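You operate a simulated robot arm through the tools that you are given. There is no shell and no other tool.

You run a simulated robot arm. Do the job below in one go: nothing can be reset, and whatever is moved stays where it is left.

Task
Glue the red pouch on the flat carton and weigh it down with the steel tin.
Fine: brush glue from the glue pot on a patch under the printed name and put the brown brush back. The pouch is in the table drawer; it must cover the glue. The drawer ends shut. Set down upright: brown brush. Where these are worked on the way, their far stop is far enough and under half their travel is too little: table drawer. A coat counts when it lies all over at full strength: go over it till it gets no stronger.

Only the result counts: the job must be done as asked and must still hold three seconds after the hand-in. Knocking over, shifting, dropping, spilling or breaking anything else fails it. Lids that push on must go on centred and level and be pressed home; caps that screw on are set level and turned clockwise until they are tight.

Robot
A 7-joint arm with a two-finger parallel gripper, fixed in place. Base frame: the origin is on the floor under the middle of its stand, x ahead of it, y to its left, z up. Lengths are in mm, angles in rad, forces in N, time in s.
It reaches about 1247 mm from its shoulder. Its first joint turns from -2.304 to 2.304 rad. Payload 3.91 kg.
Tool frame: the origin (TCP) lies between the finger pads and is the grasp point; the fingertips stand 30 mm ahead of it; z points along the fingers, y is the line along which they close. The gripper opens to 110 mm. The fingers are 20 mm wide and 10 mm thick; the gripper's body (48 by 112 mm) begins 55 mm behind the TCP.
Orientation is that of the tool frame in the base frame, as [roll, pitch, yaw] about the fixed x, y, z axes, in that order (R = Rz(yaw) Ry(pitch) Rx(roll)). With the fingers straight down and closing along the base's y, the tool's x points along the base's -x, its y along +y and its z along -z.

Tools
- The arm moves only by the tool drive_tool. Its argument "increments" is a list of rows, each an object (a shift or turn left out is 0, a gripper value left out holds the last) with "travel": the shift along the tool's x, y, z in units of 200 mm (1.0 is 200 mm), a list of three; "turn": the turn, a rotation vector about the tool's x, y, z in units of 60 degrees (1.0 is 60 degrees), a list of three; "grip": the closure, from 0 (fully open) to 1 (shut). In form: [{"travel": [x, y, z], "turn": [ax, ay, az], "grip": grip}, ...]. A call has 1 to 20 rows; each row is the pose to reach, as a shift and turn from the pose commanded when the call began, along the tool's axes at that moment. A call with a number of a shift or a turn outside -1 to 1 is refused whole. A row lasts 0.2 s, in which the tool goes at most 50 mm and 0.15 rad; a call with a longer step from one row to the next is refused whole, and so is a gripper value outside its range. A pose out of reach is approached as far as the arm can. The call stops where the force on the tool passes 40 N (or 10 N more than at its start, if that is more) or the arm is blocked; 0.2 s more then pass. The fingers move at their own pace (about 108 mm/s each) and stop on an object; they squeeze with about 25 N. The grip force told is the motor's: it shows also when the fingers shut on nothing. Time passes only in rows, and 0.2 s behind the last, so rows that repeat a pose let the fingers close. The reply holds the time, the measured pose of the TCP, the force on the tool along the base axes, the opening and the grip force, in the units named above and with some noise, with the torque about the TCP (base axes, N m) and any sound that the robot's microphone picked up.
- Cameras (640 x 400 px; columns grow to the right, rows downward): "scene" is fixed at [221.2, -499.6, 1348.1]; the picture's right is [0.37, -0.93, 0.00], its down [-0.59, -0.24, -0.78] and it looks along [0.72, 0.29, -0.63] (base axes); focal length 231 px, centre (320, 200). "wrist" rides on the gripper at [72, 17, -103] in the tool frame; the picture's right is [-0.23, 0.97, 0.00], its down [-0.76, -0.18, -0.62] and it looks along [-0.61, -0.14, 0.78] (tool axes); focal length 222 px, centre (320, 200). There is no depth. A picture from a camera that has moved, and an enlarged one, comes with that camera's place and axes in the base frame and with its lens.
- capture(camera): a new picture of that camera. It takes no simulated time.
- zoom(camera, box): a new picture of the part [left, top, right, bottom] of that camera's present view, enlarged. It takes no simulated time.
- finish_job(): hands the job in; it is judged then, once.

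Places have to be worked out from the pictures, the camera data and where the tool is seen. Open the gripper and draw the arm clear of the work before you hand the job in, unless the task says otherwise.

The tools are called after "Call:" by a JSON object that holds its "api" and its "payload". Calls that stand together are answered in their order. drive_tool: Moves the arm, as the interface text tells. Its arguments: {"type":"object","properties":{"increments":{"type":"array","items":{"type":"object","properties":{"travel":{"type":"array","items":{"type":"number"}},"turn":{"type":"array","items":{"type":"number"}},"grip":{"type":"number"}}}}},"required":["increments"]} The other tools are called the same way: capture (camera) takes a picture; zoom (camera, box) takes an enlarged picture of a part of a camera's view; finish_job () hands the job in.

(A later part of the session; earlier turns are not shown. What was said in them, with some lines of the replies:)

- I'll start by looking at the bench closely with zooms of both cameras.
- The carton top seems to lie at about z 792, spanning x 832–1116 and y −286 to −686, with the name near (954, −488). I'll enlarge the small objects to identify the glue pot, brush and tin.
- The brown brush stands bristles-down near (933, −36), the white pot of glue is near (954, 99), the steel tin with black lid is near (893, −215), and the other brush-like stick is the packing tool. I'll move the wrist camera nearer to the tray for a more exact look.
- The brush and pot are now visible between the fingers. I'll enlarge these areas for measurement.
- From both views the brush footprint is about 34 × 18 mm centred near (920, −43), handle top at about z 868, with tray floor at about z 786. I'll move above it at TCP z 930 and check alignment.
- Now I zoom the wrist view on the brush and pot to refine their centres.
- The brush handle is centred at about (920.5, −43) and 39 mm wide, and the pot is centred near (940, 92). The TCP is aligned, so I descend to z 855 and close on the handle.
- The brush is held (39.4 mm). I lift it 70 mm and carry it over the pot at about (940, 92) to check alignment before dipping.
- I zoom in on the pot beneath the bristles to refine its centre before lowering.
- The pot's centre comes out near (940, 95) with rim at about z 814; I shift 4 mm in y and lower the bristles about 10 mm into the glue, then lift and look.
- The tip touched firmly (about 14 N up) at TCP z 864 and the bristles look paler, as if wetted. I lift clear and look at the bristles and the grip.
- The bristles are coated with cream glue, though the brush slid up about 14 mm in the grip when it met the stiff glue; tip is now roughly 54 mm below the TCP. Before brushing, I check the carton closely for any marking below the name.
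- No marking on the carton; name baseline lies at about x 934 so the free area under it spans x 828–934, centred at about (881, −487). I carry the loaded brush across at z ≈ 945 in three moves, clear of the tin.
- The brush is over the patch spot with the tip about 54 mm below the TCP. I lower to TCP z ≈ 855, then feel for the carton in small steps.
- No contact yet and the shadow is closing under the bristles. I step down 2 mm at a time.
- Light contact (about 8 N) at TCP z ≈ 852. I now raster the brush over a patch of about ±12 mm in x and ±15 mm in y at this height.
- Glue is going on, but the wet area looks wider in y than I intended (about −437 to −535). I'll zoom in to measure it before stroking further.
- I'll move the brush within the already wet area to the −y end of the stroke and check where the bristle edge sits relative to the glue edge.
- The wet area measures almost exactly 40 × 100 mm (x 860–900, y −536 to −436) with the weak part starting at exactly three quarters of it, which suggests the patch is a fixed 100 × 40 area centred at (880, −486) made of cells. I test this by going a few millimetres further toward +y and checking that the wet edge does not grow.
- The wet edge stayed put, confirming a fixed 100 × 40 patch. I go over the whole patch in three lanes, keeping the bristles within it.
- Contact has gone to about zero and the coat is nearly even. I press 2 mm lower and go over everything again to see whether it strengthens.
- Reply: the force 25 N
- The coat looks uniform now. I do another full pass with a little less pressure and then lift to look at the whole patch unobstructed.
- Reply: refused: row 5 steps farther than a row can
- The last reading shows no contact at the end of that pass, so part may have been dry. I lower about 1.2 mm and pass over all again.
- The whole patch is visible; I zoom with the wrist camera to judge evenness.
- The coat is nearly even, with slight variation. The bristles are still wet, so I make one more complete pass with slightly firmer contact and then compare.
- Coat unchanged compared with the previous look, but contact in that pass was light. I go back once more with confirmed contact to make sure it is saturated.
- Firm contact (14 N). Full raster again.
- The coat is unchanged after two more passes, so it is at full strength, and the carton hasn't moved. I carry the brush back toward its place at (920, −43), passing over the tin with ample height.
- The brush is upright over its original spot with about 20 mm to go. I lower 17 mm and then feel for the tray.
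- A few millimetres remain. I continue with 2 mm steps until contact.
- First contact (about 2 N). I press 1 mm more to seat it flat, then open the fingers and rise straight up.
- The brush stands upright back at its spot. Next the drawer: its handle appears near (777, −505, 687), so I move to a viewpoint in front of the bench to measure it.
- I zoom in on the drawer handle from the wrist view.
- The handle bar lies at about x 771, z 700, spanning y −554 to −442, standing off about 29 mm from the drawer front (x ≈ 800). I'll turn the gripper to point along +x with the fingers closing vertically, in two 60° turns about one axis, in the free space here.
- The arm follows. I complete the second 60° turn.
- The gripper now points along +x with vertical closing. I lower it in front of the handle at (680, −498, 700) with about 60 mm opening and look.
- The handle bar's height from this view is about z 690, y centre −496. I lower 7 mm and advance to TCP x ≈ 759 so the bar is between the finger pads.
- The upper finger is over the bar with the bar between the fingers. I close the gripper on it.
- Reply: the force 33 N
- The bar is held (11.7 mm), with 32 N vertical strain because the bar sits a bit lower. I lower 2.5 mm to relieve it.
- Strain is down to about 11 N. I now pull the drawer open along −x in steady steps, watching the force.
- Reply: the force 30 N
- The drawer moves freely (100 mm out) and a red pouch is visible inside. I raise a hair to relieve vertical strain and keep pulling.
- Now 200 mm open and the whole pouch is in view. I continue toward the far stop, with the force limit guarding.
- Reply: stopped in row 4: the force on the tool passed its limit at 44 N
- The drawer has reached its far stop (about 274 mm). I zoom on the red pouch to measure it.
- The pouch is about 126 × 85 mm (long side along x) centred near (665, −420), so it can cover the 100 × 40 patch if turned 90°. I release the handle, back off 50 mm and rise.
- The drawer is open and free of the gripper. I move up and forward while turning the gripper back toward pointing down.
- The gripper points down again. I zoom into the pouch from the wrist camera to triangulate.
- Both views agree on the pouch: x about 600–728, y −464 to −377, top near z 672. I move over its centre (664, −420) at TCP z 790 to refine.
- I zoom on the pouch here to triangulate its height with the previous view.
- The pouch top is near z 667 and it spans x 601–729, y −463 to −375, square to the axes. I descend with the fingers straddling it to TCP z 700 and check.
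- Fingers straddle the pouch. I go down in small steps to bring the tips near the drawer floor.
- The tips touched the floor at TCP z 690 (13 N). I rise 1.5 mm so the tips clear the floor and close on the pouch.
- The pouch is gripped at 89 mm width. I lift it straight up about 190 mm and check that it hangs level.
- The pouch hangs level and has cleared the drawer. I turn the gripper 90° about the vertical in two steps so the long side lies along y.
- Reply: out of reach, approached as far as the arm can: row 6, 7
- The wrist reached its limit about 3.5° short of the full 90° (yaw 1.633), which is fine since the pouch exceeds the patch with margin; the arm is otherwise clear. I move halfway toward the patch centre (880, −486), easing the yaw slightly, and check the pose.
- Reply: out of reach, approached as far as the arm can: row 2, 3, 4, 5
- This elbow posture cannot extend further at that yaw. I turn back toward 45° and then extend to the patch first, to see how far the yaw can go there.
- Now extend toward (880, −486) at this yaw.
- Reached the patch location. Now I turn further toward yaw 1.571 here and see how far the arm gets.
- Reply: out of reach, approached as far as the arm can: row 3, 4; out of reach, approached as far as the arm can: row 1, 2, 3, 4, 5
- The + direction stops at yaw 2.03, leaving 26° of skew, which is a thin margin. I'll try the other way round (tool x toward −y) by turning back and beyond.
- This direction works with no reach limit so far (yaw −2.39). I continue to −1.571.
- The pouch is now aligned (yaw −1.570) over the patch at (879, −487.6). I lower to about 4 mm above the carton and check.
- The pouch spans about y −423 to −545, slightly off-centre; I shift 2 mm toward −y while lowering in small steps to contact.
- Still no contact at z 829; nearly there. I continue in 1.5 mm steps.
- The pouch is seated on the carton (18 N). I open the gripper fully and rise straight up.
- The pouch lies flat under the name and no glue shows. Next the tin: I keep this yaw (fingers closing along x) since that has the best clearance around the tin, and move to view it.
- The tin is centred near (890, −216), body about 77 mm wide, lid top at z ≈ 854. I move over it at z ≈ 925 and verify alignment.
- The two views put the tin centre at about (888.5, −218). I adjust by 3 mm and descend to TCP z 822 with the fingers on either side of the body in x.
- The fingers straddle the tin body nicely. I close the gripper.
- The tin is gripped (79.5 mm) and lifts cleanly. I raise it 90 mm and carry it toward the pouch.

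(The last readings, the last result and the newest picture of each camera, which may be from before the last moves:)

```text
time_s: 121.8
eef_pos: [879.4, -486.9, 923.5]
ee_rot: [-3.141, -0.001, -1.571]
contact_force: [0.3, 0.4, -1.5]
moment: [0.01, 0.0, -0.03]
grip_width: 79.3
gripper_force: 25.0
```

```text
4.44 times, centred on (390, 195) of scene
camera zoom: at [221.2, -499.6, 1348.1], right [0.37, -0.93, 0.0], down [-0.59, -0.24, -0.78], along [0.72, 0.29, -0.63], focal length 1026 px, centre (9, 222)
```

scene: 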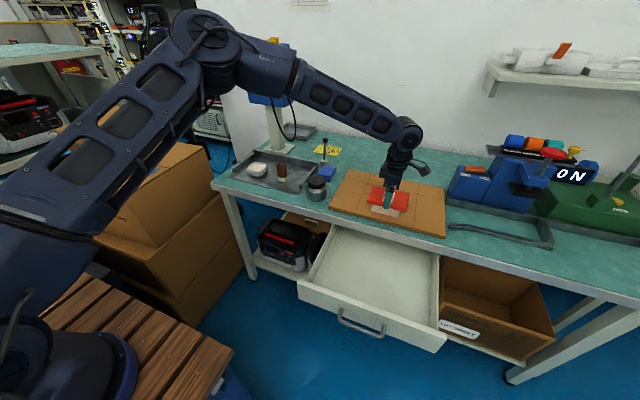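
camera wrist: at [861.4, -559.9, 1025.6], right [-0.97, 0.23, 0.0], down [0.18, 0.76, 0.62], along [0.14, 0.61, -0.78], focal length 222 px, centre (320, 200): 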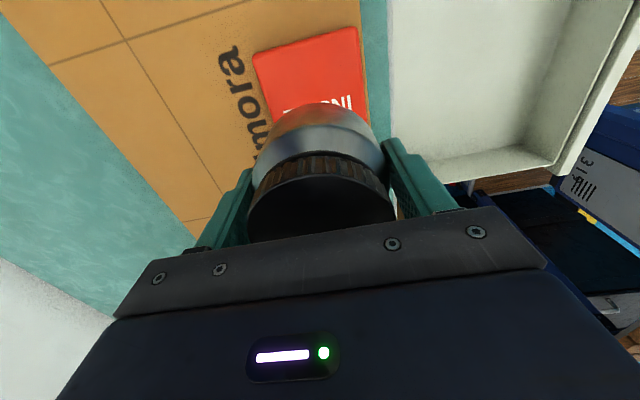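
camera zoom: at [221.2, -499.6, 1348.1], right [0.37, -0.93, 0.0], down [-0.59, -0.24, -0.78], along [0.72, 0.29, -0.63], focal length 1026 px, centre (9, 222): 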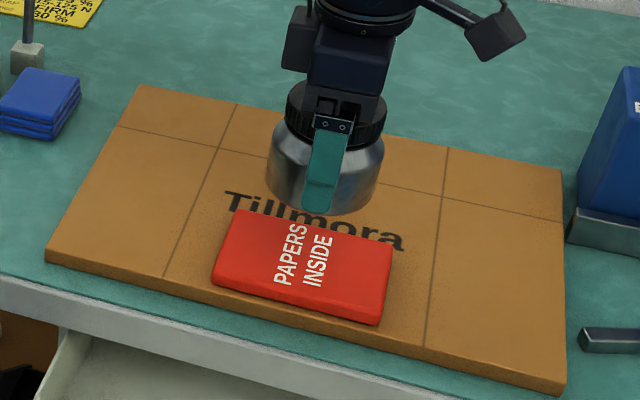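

The tin is centred over the pouch. I lower to about 8 mm above it, then feel for contact in small steps.

Call:
{"api": "drive_tool", "payload": {"increments": [{"travel": [0, 0, 0.1], "grip": 1.0}, {"travel": [0, 0, 0.22]}, {"travel": [0, 0, 0.31]}, {"travel": [0, 0, 0.35]}, {"travel": [0, 0, 0.35]}]}}

Call:
{"api": "drive_tool", "payload": {"increments": [{"travel": [0, 0, 0.01], "grip": 1.0}, {"travel": [0, 0, 0.02]}, {"travel": [0, 0, 0.02]}]}}

Call:
{"api": "zoom", "payload": {"camera": "scene", "box": [350, 170, 430, 235]}}

```text
time_s: 123.0
eef_pos: [881.5, -485.7, 853.4]
ee_rot: [-3.137, -0.001, -1.572]
contact_force: [-0.9, 0.5, 14.8]
moment: [0.13, 0.16, -0.04]
grip_width: 79.3
gripper_force: 25.4
```

```text
time_s: 123.8
eef_pos: [881.0, -486.4, 848.6]
ee_rot: [-3.138, -0.001, -1.571]
contact_force: [3.4, -1.0, 19.8]
moment: [0.06, -0.06, 0.0]
grip_width: 79.4
gripper_force: 25.0
```

```text
6.15 times, centred on (390, 202) of scene
camera zoom: at [221.2, -499.6, 1348.1], right [0.37, -0.93, 0.0], down [-0.59, -0.24, -0.78], along [0.72, 0.29, -0.63], focal length 1421 px, centre (-111, 185)
```

zoom: 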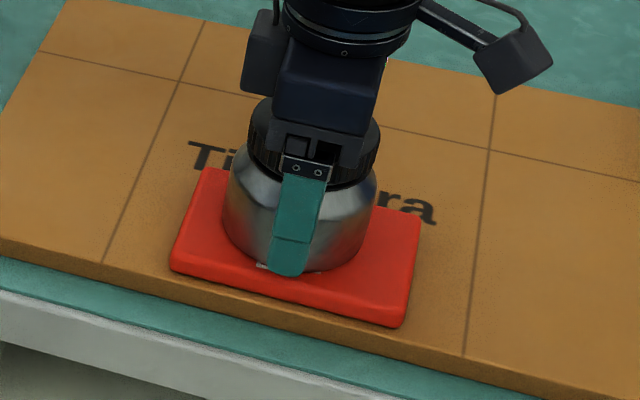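

The tin is seated on the pouch (about 15–20 N contact). I open the gripper and rise straight up.

Call:
{"api": "drive_tool", "payload": {"increments": [{"travel": [0, 0, -0.008], "grip": 1.0}, {"travel": [0, 0, -0.008], "grip": 0.6}, {"travel": [0, 0, -0.008], "grip": 0.0}, {"travel": [0, 0, -0.008], "grip": 0.0}, {"travel": [0, 0, -0.008], "grip": 0.0}, {"travel": [0, 0, -0.1], "grip": 0.0}, {"travel": [0, 0, -0.3], "grip": 0.0}, {"travel": [0, 0, -0.5], "grip": 0.0}, {"travel": [0, 0, -0.6], "grip": 0.0}]}}

Call:
{"api": "zoom", "payload": {"camera": "scene", "box": [350, 160, 430, 235]}}

Call:
{"api": "capture", "payload": {"camera": "wrist"}}

```text
time_s: 125.8
eef_pos: [879.4, -486.3, 969.1]
ee_rot: [-3.14, -0.001, -1.571]
contact_force: [1.2, 0.1, 0.1]
moment: [0.01, 0.04, 0.0]
grip_width: 110.0
gripper_force: 0.0
```

```text
5.33 times, centred on (390, 198) of scene
camera zoom: at [221.2, -499.6, 1348.1], right [0.37, -0.93, 0.0], down [-0.59, -0.24, -0.78], along [0.72, 0.29, -0.63], focal length 1232 px, centre (-53, 213)
```

zoom: 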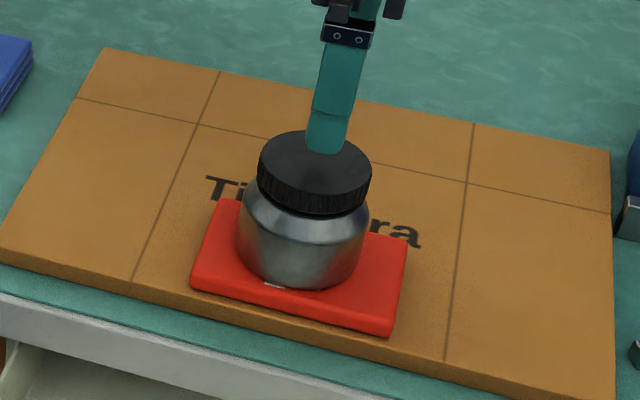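

```text
taken
camera wrist: at [861.0, -558.9, 1071.8], right [-0.97, 0.23, 0.0], down [0.18, 0.76, 0.62], along [0.14, 0.61, -0.78], focal length 222 px, centre (320, 200)
```

wrist: 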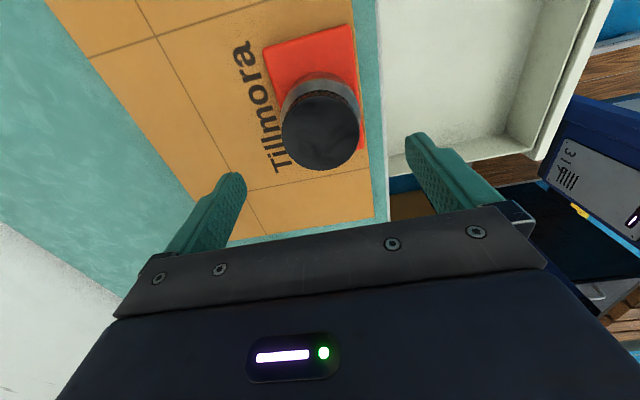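

The tin stands upright on the pouch. Now the drawer must be shut: I back off over the bench front to about x 700, then turn the gripper to point along +x again.

Call:
{"api": "drive_tool", "payload": {"increments": [{"travel": [0, 0.2, 0], "grip": 0.3}, {"travel": [0, 0.4, 0]}, {"travel": [0.02, 0.6, 0]}, {"travel": [0.04, 0.8, 0]}, {"travel": [0.06, 1.0, 0]}]}}

Call:
{"api": "drive_tool", "payload": {"increments": [{"turn": [0.125, 0, 0], "grip": 0.45}, {"turn": [0.25, 0, 0]}, {"turn": [0.375, 0, 0]}, {"turn": [0.5, 0, 0]}, {"turn": [0.625, 0, 0]}, {"turn": [0.75, 0, 0]}, {"turn": [0.75, 0, 0]}]}}

Call:
{"api": "capture", "payload": {"camera": "scene"}}

```text
time_s: 127.0
eef_pos: [679.5, -496.7, 967.5]
ee_rot: [-3.138, -0.003, -1.571]
contact_force: [-0.3, -0.5, -0.9]
moment: [0.0, 0.04, 0.01]
grip_width: 76.7
gripper_force: 0.1
```

```text
time_s: 128.6
eef_pos: [678.8, -497.8, 969.0]
ee_rot: [-2.351, -0.002, -1.571]
contact_force: [0.3, 0.1, -0.1]
moment: [-0.01, -0.06, -0.02]
grip_width: 60.5
gripper_force: 0.1
```

```text
taken
```

scene: 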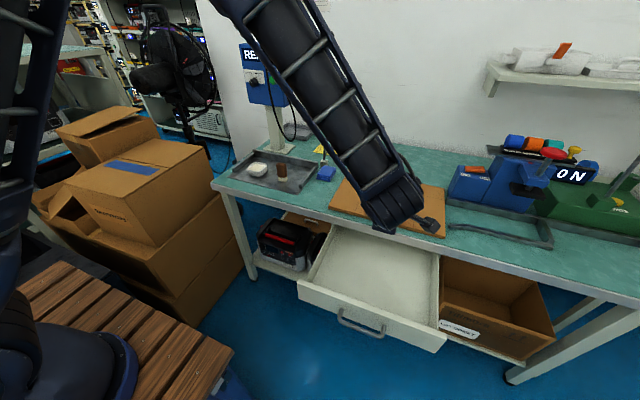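

Half the turn is done with no reach trouble. I complete it.

Call:
{"api": "drive_tool", "payload": {"increments": [{"turn": [0.125, 0, 0], "grip": 0.45}, {"turn": [0.25, 0, 0]}, {"turn": [0.375, 0, 0]}, {"turn": [0.5, 0, 0]}, {"turn": [0.625, 0, 0]}, {"turn": [0.75, 0, 0]}, {"turn": [0.75, 0, 0]}]}}

Call:
{"api": "capture", "payload": {"camera": "scene"}}

```text
time_s: 130.2
eef_pos: [679.7, -498.5, 967.9]
ee_rot: [-1.565, -0.002, -1.57]
contact_force: [-0.8, -0.3, -0.2]
moment: [0.01, -0.01, 0.03]
grip_width: 60.4
gripper_force: 0.1
```

```text
taken
```

scene: 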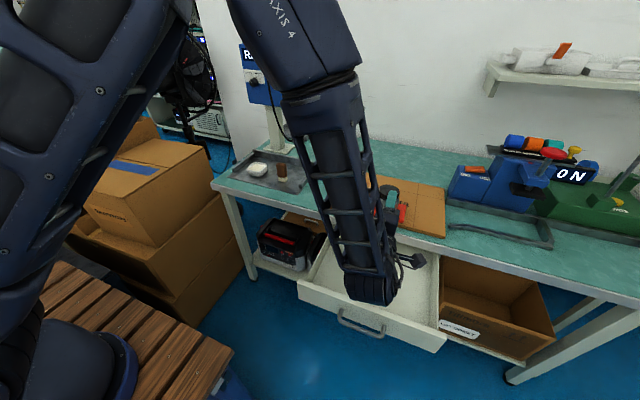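

The gripper points along +x. I back off to x ≈ 432 at this height, then descend in front of the handle.

Call:
{"api": "drive_tool", "payload": {"increments": [{"travel": [0, 0.0, -0.2], "grip": 0.45}, {"travel": [0, 0.0, -0.4]}, {"travel": [0, 0.05, -0.6]}, {"travel": [0, 0.1, -0.8]}, {"travel": [0, 0.15, -1.0]}, {"travel": [0, 0.15, -1.0]}]}}

Call:
{"api": "drive_tool", "payload": {"increments": [{"travel": [0, 0.15, -0.15], "grip": 0.45}, {"travel": [0, 0.3, -0.24]}, {"travel": [0, 0.5, -0.24]}, {"travel": [0, 0.7, -0.24]}, {"travel": [0, 0.7, -0.24]}]}}

Call:
{"api": "capture", "payload": {"camera": "scene"}}

Call:
{"api": "capture", "payload": {"camera": "wrist"}}

```text
time_s: 131.6
eef_pos: [477.0, -497.0, 937.2]
ee_rot: [-1.567, -0.003, -1.571]
contact_force: [-0.8, 1.5, 0.6]
moment: [-0.03, 0.01, 0.01]
grip_width: 60.2
gripper_force: 0.1
```

```text
time_s: 132.8
eef_pos: [426.8, -499.2, 798.5]
ee_rot: [-1.569, -0.002, -1.571]
contact_force: [1.5, 0.5, 0.1]
moment: [0.03, -0.01, 0.02]
grip_width: 60.3
gripper_force: 0.2
```

```text
taken
```

scene: 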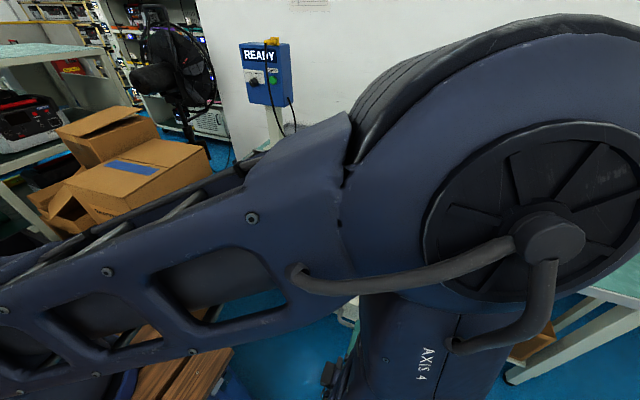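

```text
taken
camera wrist: at [323.2, -572.3, 780.9], right [0.0, 0.23, -0.97], down [-0.62, 0.76, 0.18], along [0.78, 0.61, 0.14], focal length 222 px, centre (320, 200)
```

wrist: 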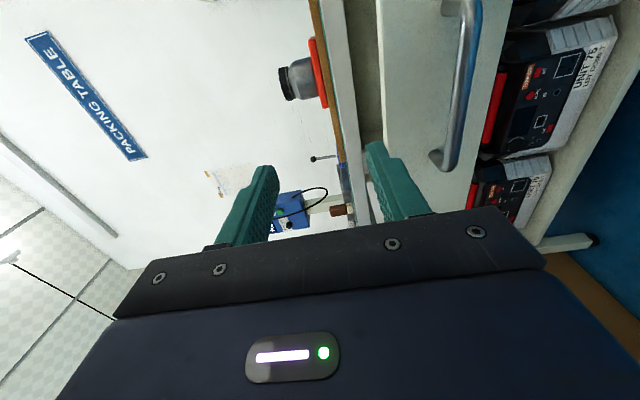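

The handle is visible below in the wrist view. I continue down to z ≈ 689 in front of it.

Call:
{"api": "drive_tool", "payload": {"increments": [{"travel": [0, 0.18, 0], "grip": 0.45}, {"travel": [0, 0.36, 0]}, {"travel": [0, 0.5, 0]}, {"travel": [0, 0.548, 0]}, {"travel": [0, 0.548, 0]}]}}

Call:
{"api": "capture", "payload": {"camera": "wrist"}}

```text
time_s: 134.0
eef_pos: [430.4, -498.7, 688.2]
ee_rot: [-1.569, -0.002, -1.571]
contact_force: [0.5, -0.1, 0.2]
moment: [0.03, 0.04, 0.01]
grip_width: 60.6
gripper_force: 0.1
```

```text
taken
camera wrist: at [326.0, -571.9, 670.6], right [0.0, 0.23, -0.97], down [-0.62, 0.76, 0.18], along [0.78, 0.61, 0.14], focal length 222 px, centre (320, 200)
```

wrist: 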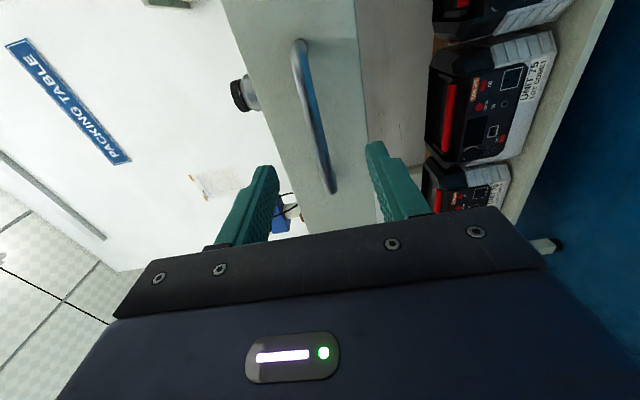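

The bar lies between the fingers at z ≈ 687. I advance to TCP x ≈ 486 and close on it.

Call:
{"api": "drive_tool", "payload": {"increments": [{"travel": [0, 0.0, 0.1], "grip": 0.45}, {"travel": [0, 0.0, 0.22]}, {"travel": [0, 0.0, 0.28]}, {"travel": [0, 0.0, 0.28]}, {"travel": [0, 0.0, 0.28], "grip": 1.0}, {"travel": [0, 0.0, 0.28], "grip": 1.0}, {"travel": [0, 0.0, 0.28], "grip": 1.0}, {"travel": [0, 0.0, 0.28], "grip": 1.0}]}}

Call:
{"api": "capture", "payload": {"camera": "wrist"}}

```text
time_s: 135.7
eef_pos: [488.3, -498.4, 689.9]
ee_rot: [-1.565, -0.001, -1.57]
contact_force: [-1.1, 2.3, 7.0]
moment: [0.16, -0.14, -0.43]
grip_width: 11.9
gripper_force: 44.8
stopped in row 8: the force on the tool passed its limit at 41 N (the readings are from after the stop); the commanded pose is now the measured one
```

```text
taken
camera wrist: at [384.3, -570.6, 671.6], right [0.01, 0.23, -0.97], down [-0.62, 0.76, 0.17], along [0.78, 0.61, 0.15], focal length 222 px, centre (320, 200)
```

wrist: 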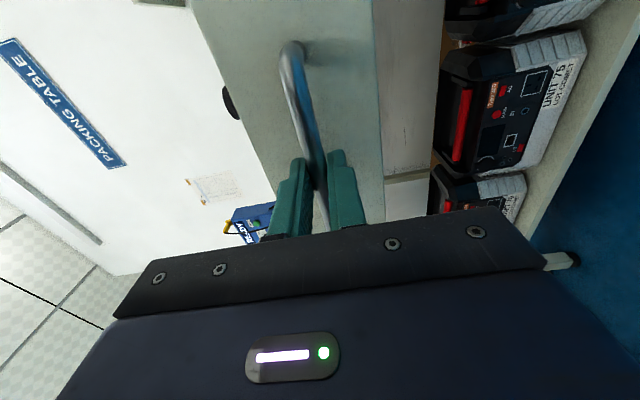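

The handle is held with low strain. I push the drawer in along +x gradually.

Call:
{"api": "drive_tool", "payload": {"increments": [{"travel": [0, 0, 0.05], "grip": 1.0}, {"travel": [0, 0, 0.13]}, {"travel": [0, 0, 0.22]}, {"travel": [0, 0, 0.31]}, {"travel": [0, 0, 0.4]}, {"travel": [0, 0, 0.5]}, {"travel": [0, 0, 0.6]}, {"travel": [0, 0, 0.7]}, {"travel": [0, 0, 0.8]}, {"travel": [0, 0, 0.9]}, {"travel": [0, 0, 0.98]}, {"travel": [0, 0, 0.98]}]}}

Call:
{"api": "capture", "payload": {"camera": "scene"}}

```text
time_s: 138.3
eef_pos: [685.1, -498.4, 689.7]
ee_rot: [-1.568, -0.001, -1.57]
contact_force: [0.8, -3.6, -16.1]
moment: [0.14, 0.28, -0.63]
grip_width: 11.7
gripper_force: 45.3
```

```text
taken
```

scene: 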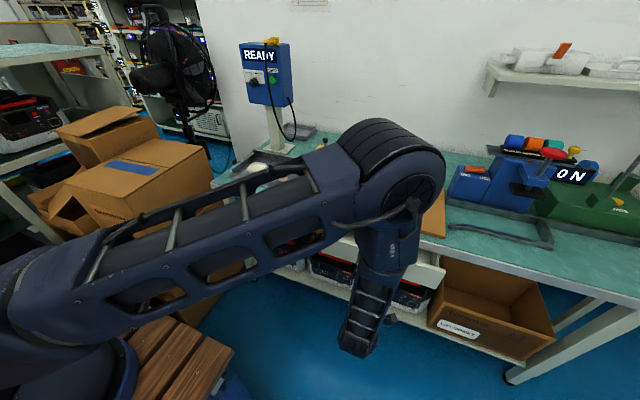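

The drawer is nearly in (TCP x 685; closed was 760.6). I push the rest slowly until it meets its closed stop.

Call:
{"api": "drive_tool", "payload": {"increments": [{"travel": [0, 0.002, 0.06], "grip": 1.0}, {"travel": [0, 0.002, 0.13]}, {"travel": [0, 0.002, 0.2]}, {"travel": [0, 0.002, 0.27]}, {"travel": [0, 0.002, 0.32]}, {"travel": [0, 0.002, 0.35]}, {"travel": [0, 0.002, 0.37]}, {"travel": [0, 0.002, 0.378]}, {"travel": [0, 0.002, 0.384]}, {"travel": [0, 0.002, 0.39]}, {"travel": [0, 0.002, 0.395]}]}}

Call:
{"api": "capture", "payload": {"camera": "scene"}}

Call:
{"api": "capture", "payload": {"camera": "wrist"}}

```text
time_s: 140.7
eef_pos: [764.1, -497.9, 690.5]
ee_rot: [-1.566, -0.001, -1.569]
contact_force: [-0.9, 3.1, -7.6]
moment: [0.11, 0.12, -0.21]
grip_width: 12.0
gripper_force: 45.0
```

```text
taken
```

scene: 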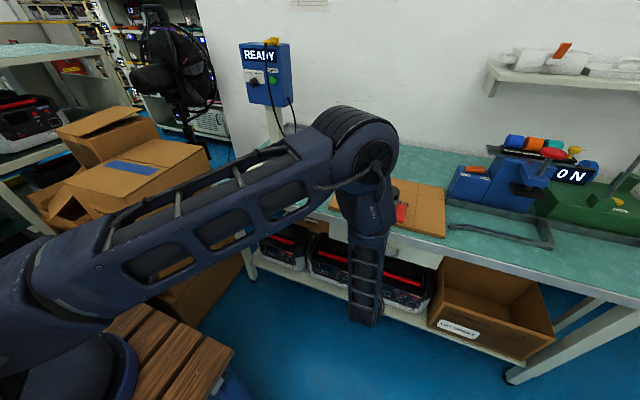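

```text
taken
camera wrist: at [659.6, -570.6, 671.8], right [0.01, 0.23, -0.97], down [-0.63, 0.76, 0.17], along [0.78, 0.61, 0.14], focal length 222 px, centre (320, 200)
```

wrist: 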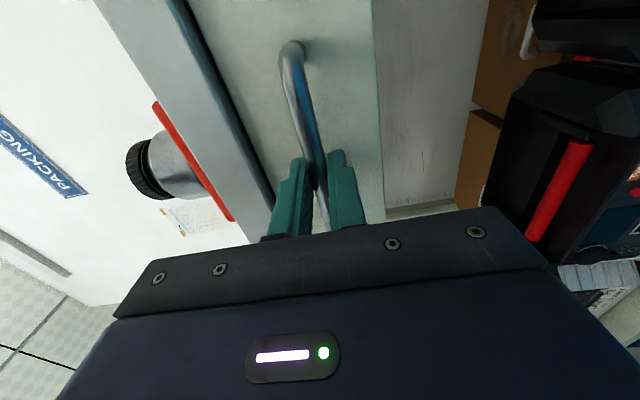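

TCP is at 764 with no end-stop force yet. I push on a few more millimetres until resistance shows.

Call:
{"api": "drive_tool", "payload": {"increments": [{"travel": [0, 0, 0.01], "grip": 1.0}, {"travel": [0, 0, 0.02]}, {"travel": [0, 0, 0.03]}, {"travel": [0, 0, 0.04]}, {"travel": [0, 0, 0.05]}]}}

```text
time_s: 141.9
eef_pos: [772.4, -499.6, 689.8]
ee_rot: [-1.564, -0.002, -1.572]
contact_force: [-38.3, -1.4, -4.5]
moment: [0.15, 0.04, -0.03]
grip_width: 12.1
gripper_force: 45.8
```

Firm resistance (38 N) — the drawer is at its closed stop. I release the handle here and then retreat.

Call:
{"api": "drive_tool", "payload": {"increments": [{"travel": [0, 0, 0], "grip": 0.45}, {"travel": [0, 0, 0], "grip": 0.45}, {"travel": [0, 0, 0], "grip": 0.45}, {"travel": [0, 0, -0.05], "grip": 0.45}, {"travel": [0, 0, -0.2], "grip": 0.45}, {"travel": [0, 0, -0.4], "grip": 0.45}, {"travel": [0, 0, -0.6], "grip": 0.45}, {"travel": [0, 0, -0.8], "grip": 0.45}, {"travel": [0, 0, -0.8], "grip": 0.45}]}}

Call:
{"api": "capture", "payload": {"camera": "scene"}}

Call:
{"api": "capture", "payload": {"camera": "wrist"}}

```text
time_s: 143.9
eef_pos: [614.1, -498.8, 688.2]
ee_rot: [-1.566, -0.002, -1.571]
contact_force: [0.6, 0.3, 0.4]
moment: [-0.01, 0.0, 0.0]
grip_width: 60.6
gripper_force: 0.1
```

```text
taken
```

scene: 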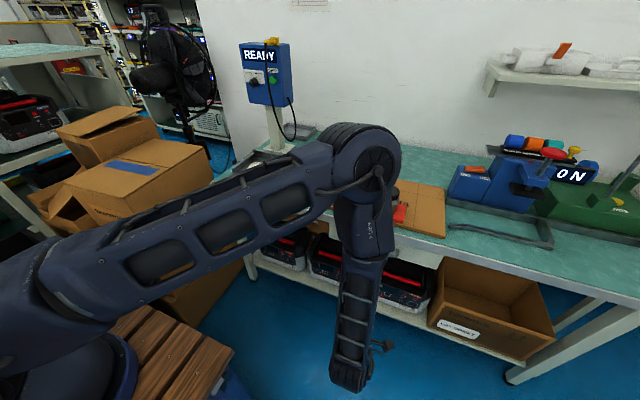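

```text
taken
camera wrist: at [509.1, -571.8, 669.4], right [0.01, 0.22, -0.97], down [-0.62, 0.76, 0.17], along [0.78, 0.61, 0.14], focal length 222 px, centre (320, 200)
```

wrist: 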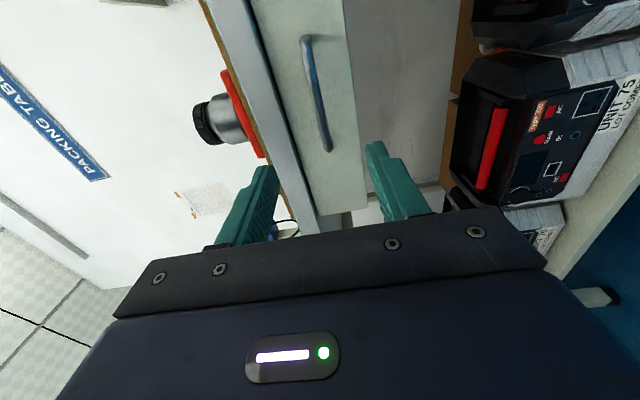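

The drawer looks shut. I raise and retract the arm to free the view and check everything.

Call:
{"api": "drive_tool", "payload": {"increments": [{"travel": [0, -0.2, -0.05], "grip": 0.45}, {"travel": [0, -0.4, -0.1]}, {"travel": [0, -0.6, -0.15]}, {"travel": [0, -0.8, -0.2]}, {"travel": [0, -1.0, -0.25]}, {"travel": [0, -1.0, -0.25]}]}}

Call:
{"api": "drive_tool", "payload": {"increments": [{"travel": [-0.05, -0.1, 0], "turn": [-0.125, 0, 0], "grip": 0.45}, {"travel": [-0.1, -0.2, 0], "turn": [-0.25, 0, 0]}, {"travel": [-0.15, -0.3, 0], "turn": [-0.375, 0, 0]}, {"travel": [-0.2, -0.4, 0], "turn": [-0.5, 0, 0]}, {"travel": [-0.25, -0.5, 0], "turn": [-0.625, 0, 0]}, {"travel": [-0.3, -0.6, 0], "turn": [-0.75, 0, 0]}, {"travel": [-0.3, -0.6, 0], "turn": [-0.75, 0, 0]}]}}

Call:
{"api": "capture", "payload": {"camera": "scene"}}

```text
time_s: 145.3
eef_pos: [562.6, -497.9, 888.7]
ee_rot: [-1.565, -0.002, -1.569]
contact_force: [0.9, 0.7, 0.2]
moment: [0.03, -0.02, -0.02]
grip_width: 60.6
gripper_force: 0.1
```

```text
time_s: 146.9
eef_pos: [562.5, -436.6, 1009.4]
ee_rot: [-2.352, -0.003, -1.57]
contact_force: [0.3, 0.0, 0.8]
moment: [0.02, -0.01, -0.01]
grip_width: 60.3
gripper_force: 0.1
```

```text
taken
```

scene: 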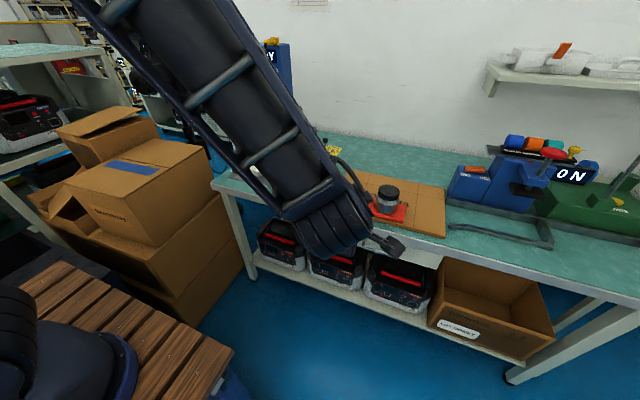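

I finish turning the gripper down and swing toward the robot's home side.

Call:
{"api": "drive_tool", "payload": {"increments": [{"travel": [-0.1, 0, 0], "turn": [-0.125, 0, 0], "grip": 0.45}, {"travel": [-0.25, 0, 0], "turn": [-0.25, 0, 0]}, {"travel": [-0.4, 0, 0], "turn": [-0.375, 0, 0]}, {"travel": [-0.55, 0, 0], "turn": [-0.5, 0, 0]}, {"travel": [-0.7, 0, 0], "turn": [-0.625, 0, 0]}, {"travel": [-0.85, 0, 0], "turn": [-0.75, 0, 0]}, {"travel": [-1.0, 0, 0], "turn": [-0.75, 0, 0]}, {"travel": [-1.0, 0, 0], "turn": [-0.75, 0, 0]}]}}

Call:
{"api": "drive_tool", "payload": {"increments": [{"travel": [-0.2, 0, -0.1], "turn": [0, 0, 0.125], "grip": 0.0}, {"travel": [-0.4, 0, -0.2], "turn": [0, 0, 0.25]}, {"travel": [-0.6, 0, -0.3], "turn": [0, 0, 0.375]}, {"travel": [-0.8, 0, -0.4], "turn": [0, 0, 0.5]}, {"travel": [-1.0, 0, -0.5], "turn": [0, 0, 0.625]}, {"travel": [-1.0, 0, -0.5], "turn": [0, 0, 0.75]}, {"travel": [-1.0, 0, -0.5], "turn": [0, 0, 0.75]}]}}

Call:
{"api": "capture", "payload": {"camera": "scene"}}

```text
time_s: 148.7
eef_pos: [562.9, -236.4, 1009.9]
ee_rot: [-3.136, 0.0, -1.571]
contact_force: [0.7, 0.9, -0.1]
moment: [-0.01, -0.01, 0.0]
grip_width: 60.4
gripper_force: 0.1
```

```text
time_s: 150.3
eef_pos: [561.1, -36.1, 1107.7]
ee_rot: [-3.136, 0.001, -2.358]
contact_force: [0.4, 0.1, 1.1]
moment: [-0.04, 0.04, -0.01]
grip_width: 110.1
gripper_force: 0.1
```

```text
taken
```

scene: 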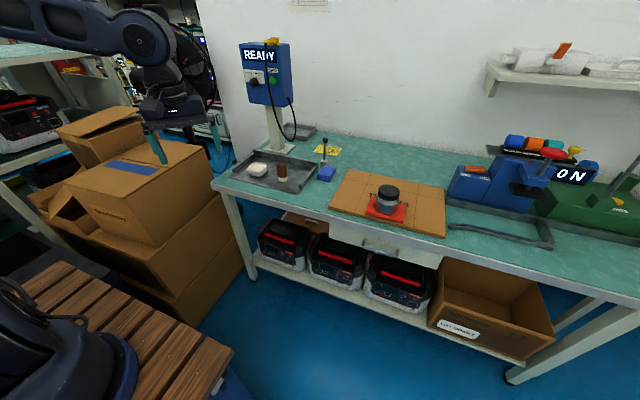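

The arm is clear. I check the details: carton with pouch and tin, the drawer, and the brush.

Call:
{"api": "zoom", "payload": {"camera": "scene", "box": [350, 170, 430, 235]}}

Call:
{"api": "zoom", "payload": {"camera": "scene", "box": [340, 220, 460, 295]}}

Call:
{"api": "zoom", "payload": {"camera": "scene", "box": [200, 120, 360, 220]}}

Call:
{"api": "zoom", "payload": {"camera": "scene", "box": [310, 150, 470, 250]}}

```text
6.15 times, centred on (390, 202) of scene
camera zoom: at [221.2, -499.6, 1348.1], right [0.37, -0.93, 0.0], down [-0.59, -0.24, -0.78], along [0.72, 0.29, -0.63], focal length 1421 px, centre (-111, 185)
```

zoom: 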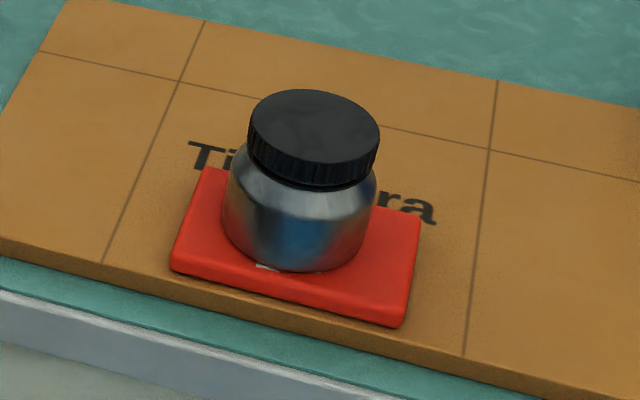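

```text
5.33 times, centred on (400, 258) of scene
camera zoom: at [221.2, -499.6, 1348.1], right [0.37, -0.93, 0.0], down [-0.59, -0.24, -0.78], along [0.72, 0.29, -0.63], focal length 1232 px, centre (-107, -107)
```

zoom: 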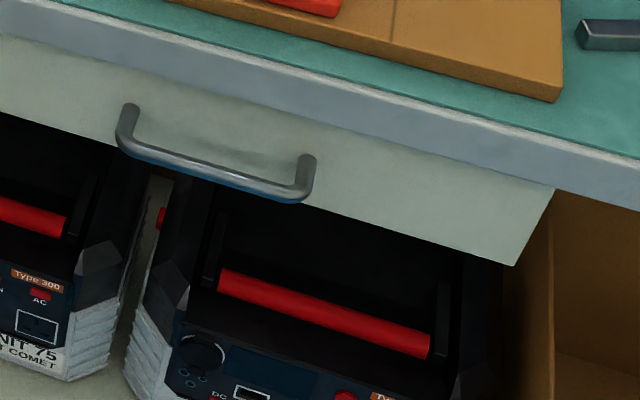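

```text
4.00 times, centred on (280, 170) of scene
camera zoom: at [221.2, -499.6, 1348.1], right [0.37, -0.93, 0.0], down [-0.59, -0.24, -0.78], along [0.72, 0.29, -0.63], focal length 924 px, centre (480, 320)
```

zoom: 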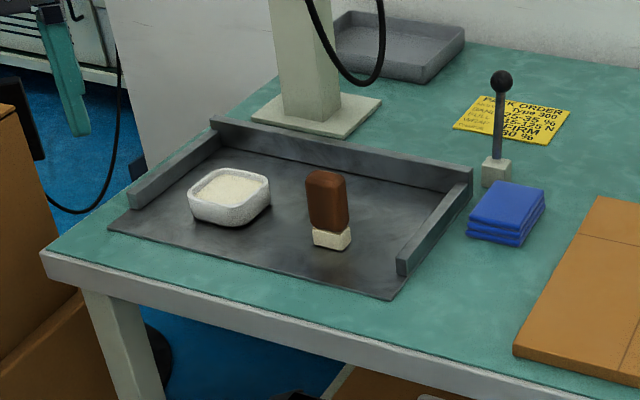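

```text
4.00 times, centred on (390, 200) of scene
camera zoom: at [221.2, -499.6, 1348.1], right [0.37, -0.93, 0.0], down [-0.59, -0.24, -0.78], along [0.72, 0.29, -0.63], focal length 924 px, centre (40, 200)
```

zoom: 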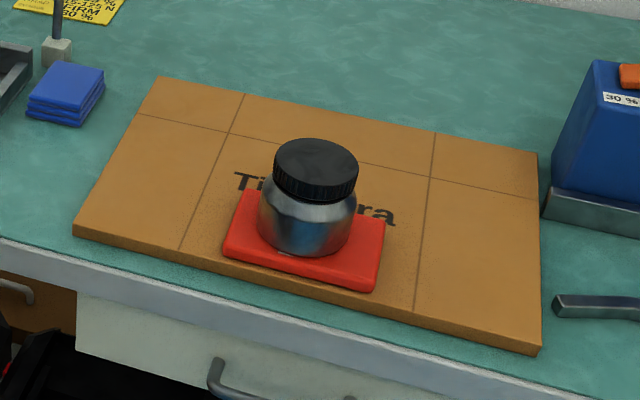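

Everything matches: the drawer front is exactly where it was when closed, the carton has not moved, no glue shows around the pouch, and the tin stands on it. The brush is upright at its place and the arm is clear with the gripper open, so I hand the job in.

Call:
{"api": "finish_job", "payload": {}}

```text
The job is handed in.
```

I glued the red pouch onto the carton under the printed name, stood the steel tin on it, and handed the job in. I don't have the result of the judging.

- **Glue:** I brushed a patch of about 100 × 40 mm under the name. I went over it until two further passes made no visible difference.
- **Brush:** The brown brush is upright in the tray, within a few millimetres of where it started. It slid up in the grip while dipping and brushing, but it was upright when I let it go.
- **Pouch:** I turned it so its long side runs along the name. It covers the glue completely; none shows around its edges.
- **Tin:** It stands upright and centred on the pouch.
- **Drawer:** I pulled it to its far stop (about 274 mm) and pushed it shut against the closed stop. The last picture shows the handle where it was at the start.

In the final pictures the carton and the other items on the bench had not moved, and the arm was clear with the gripper open.
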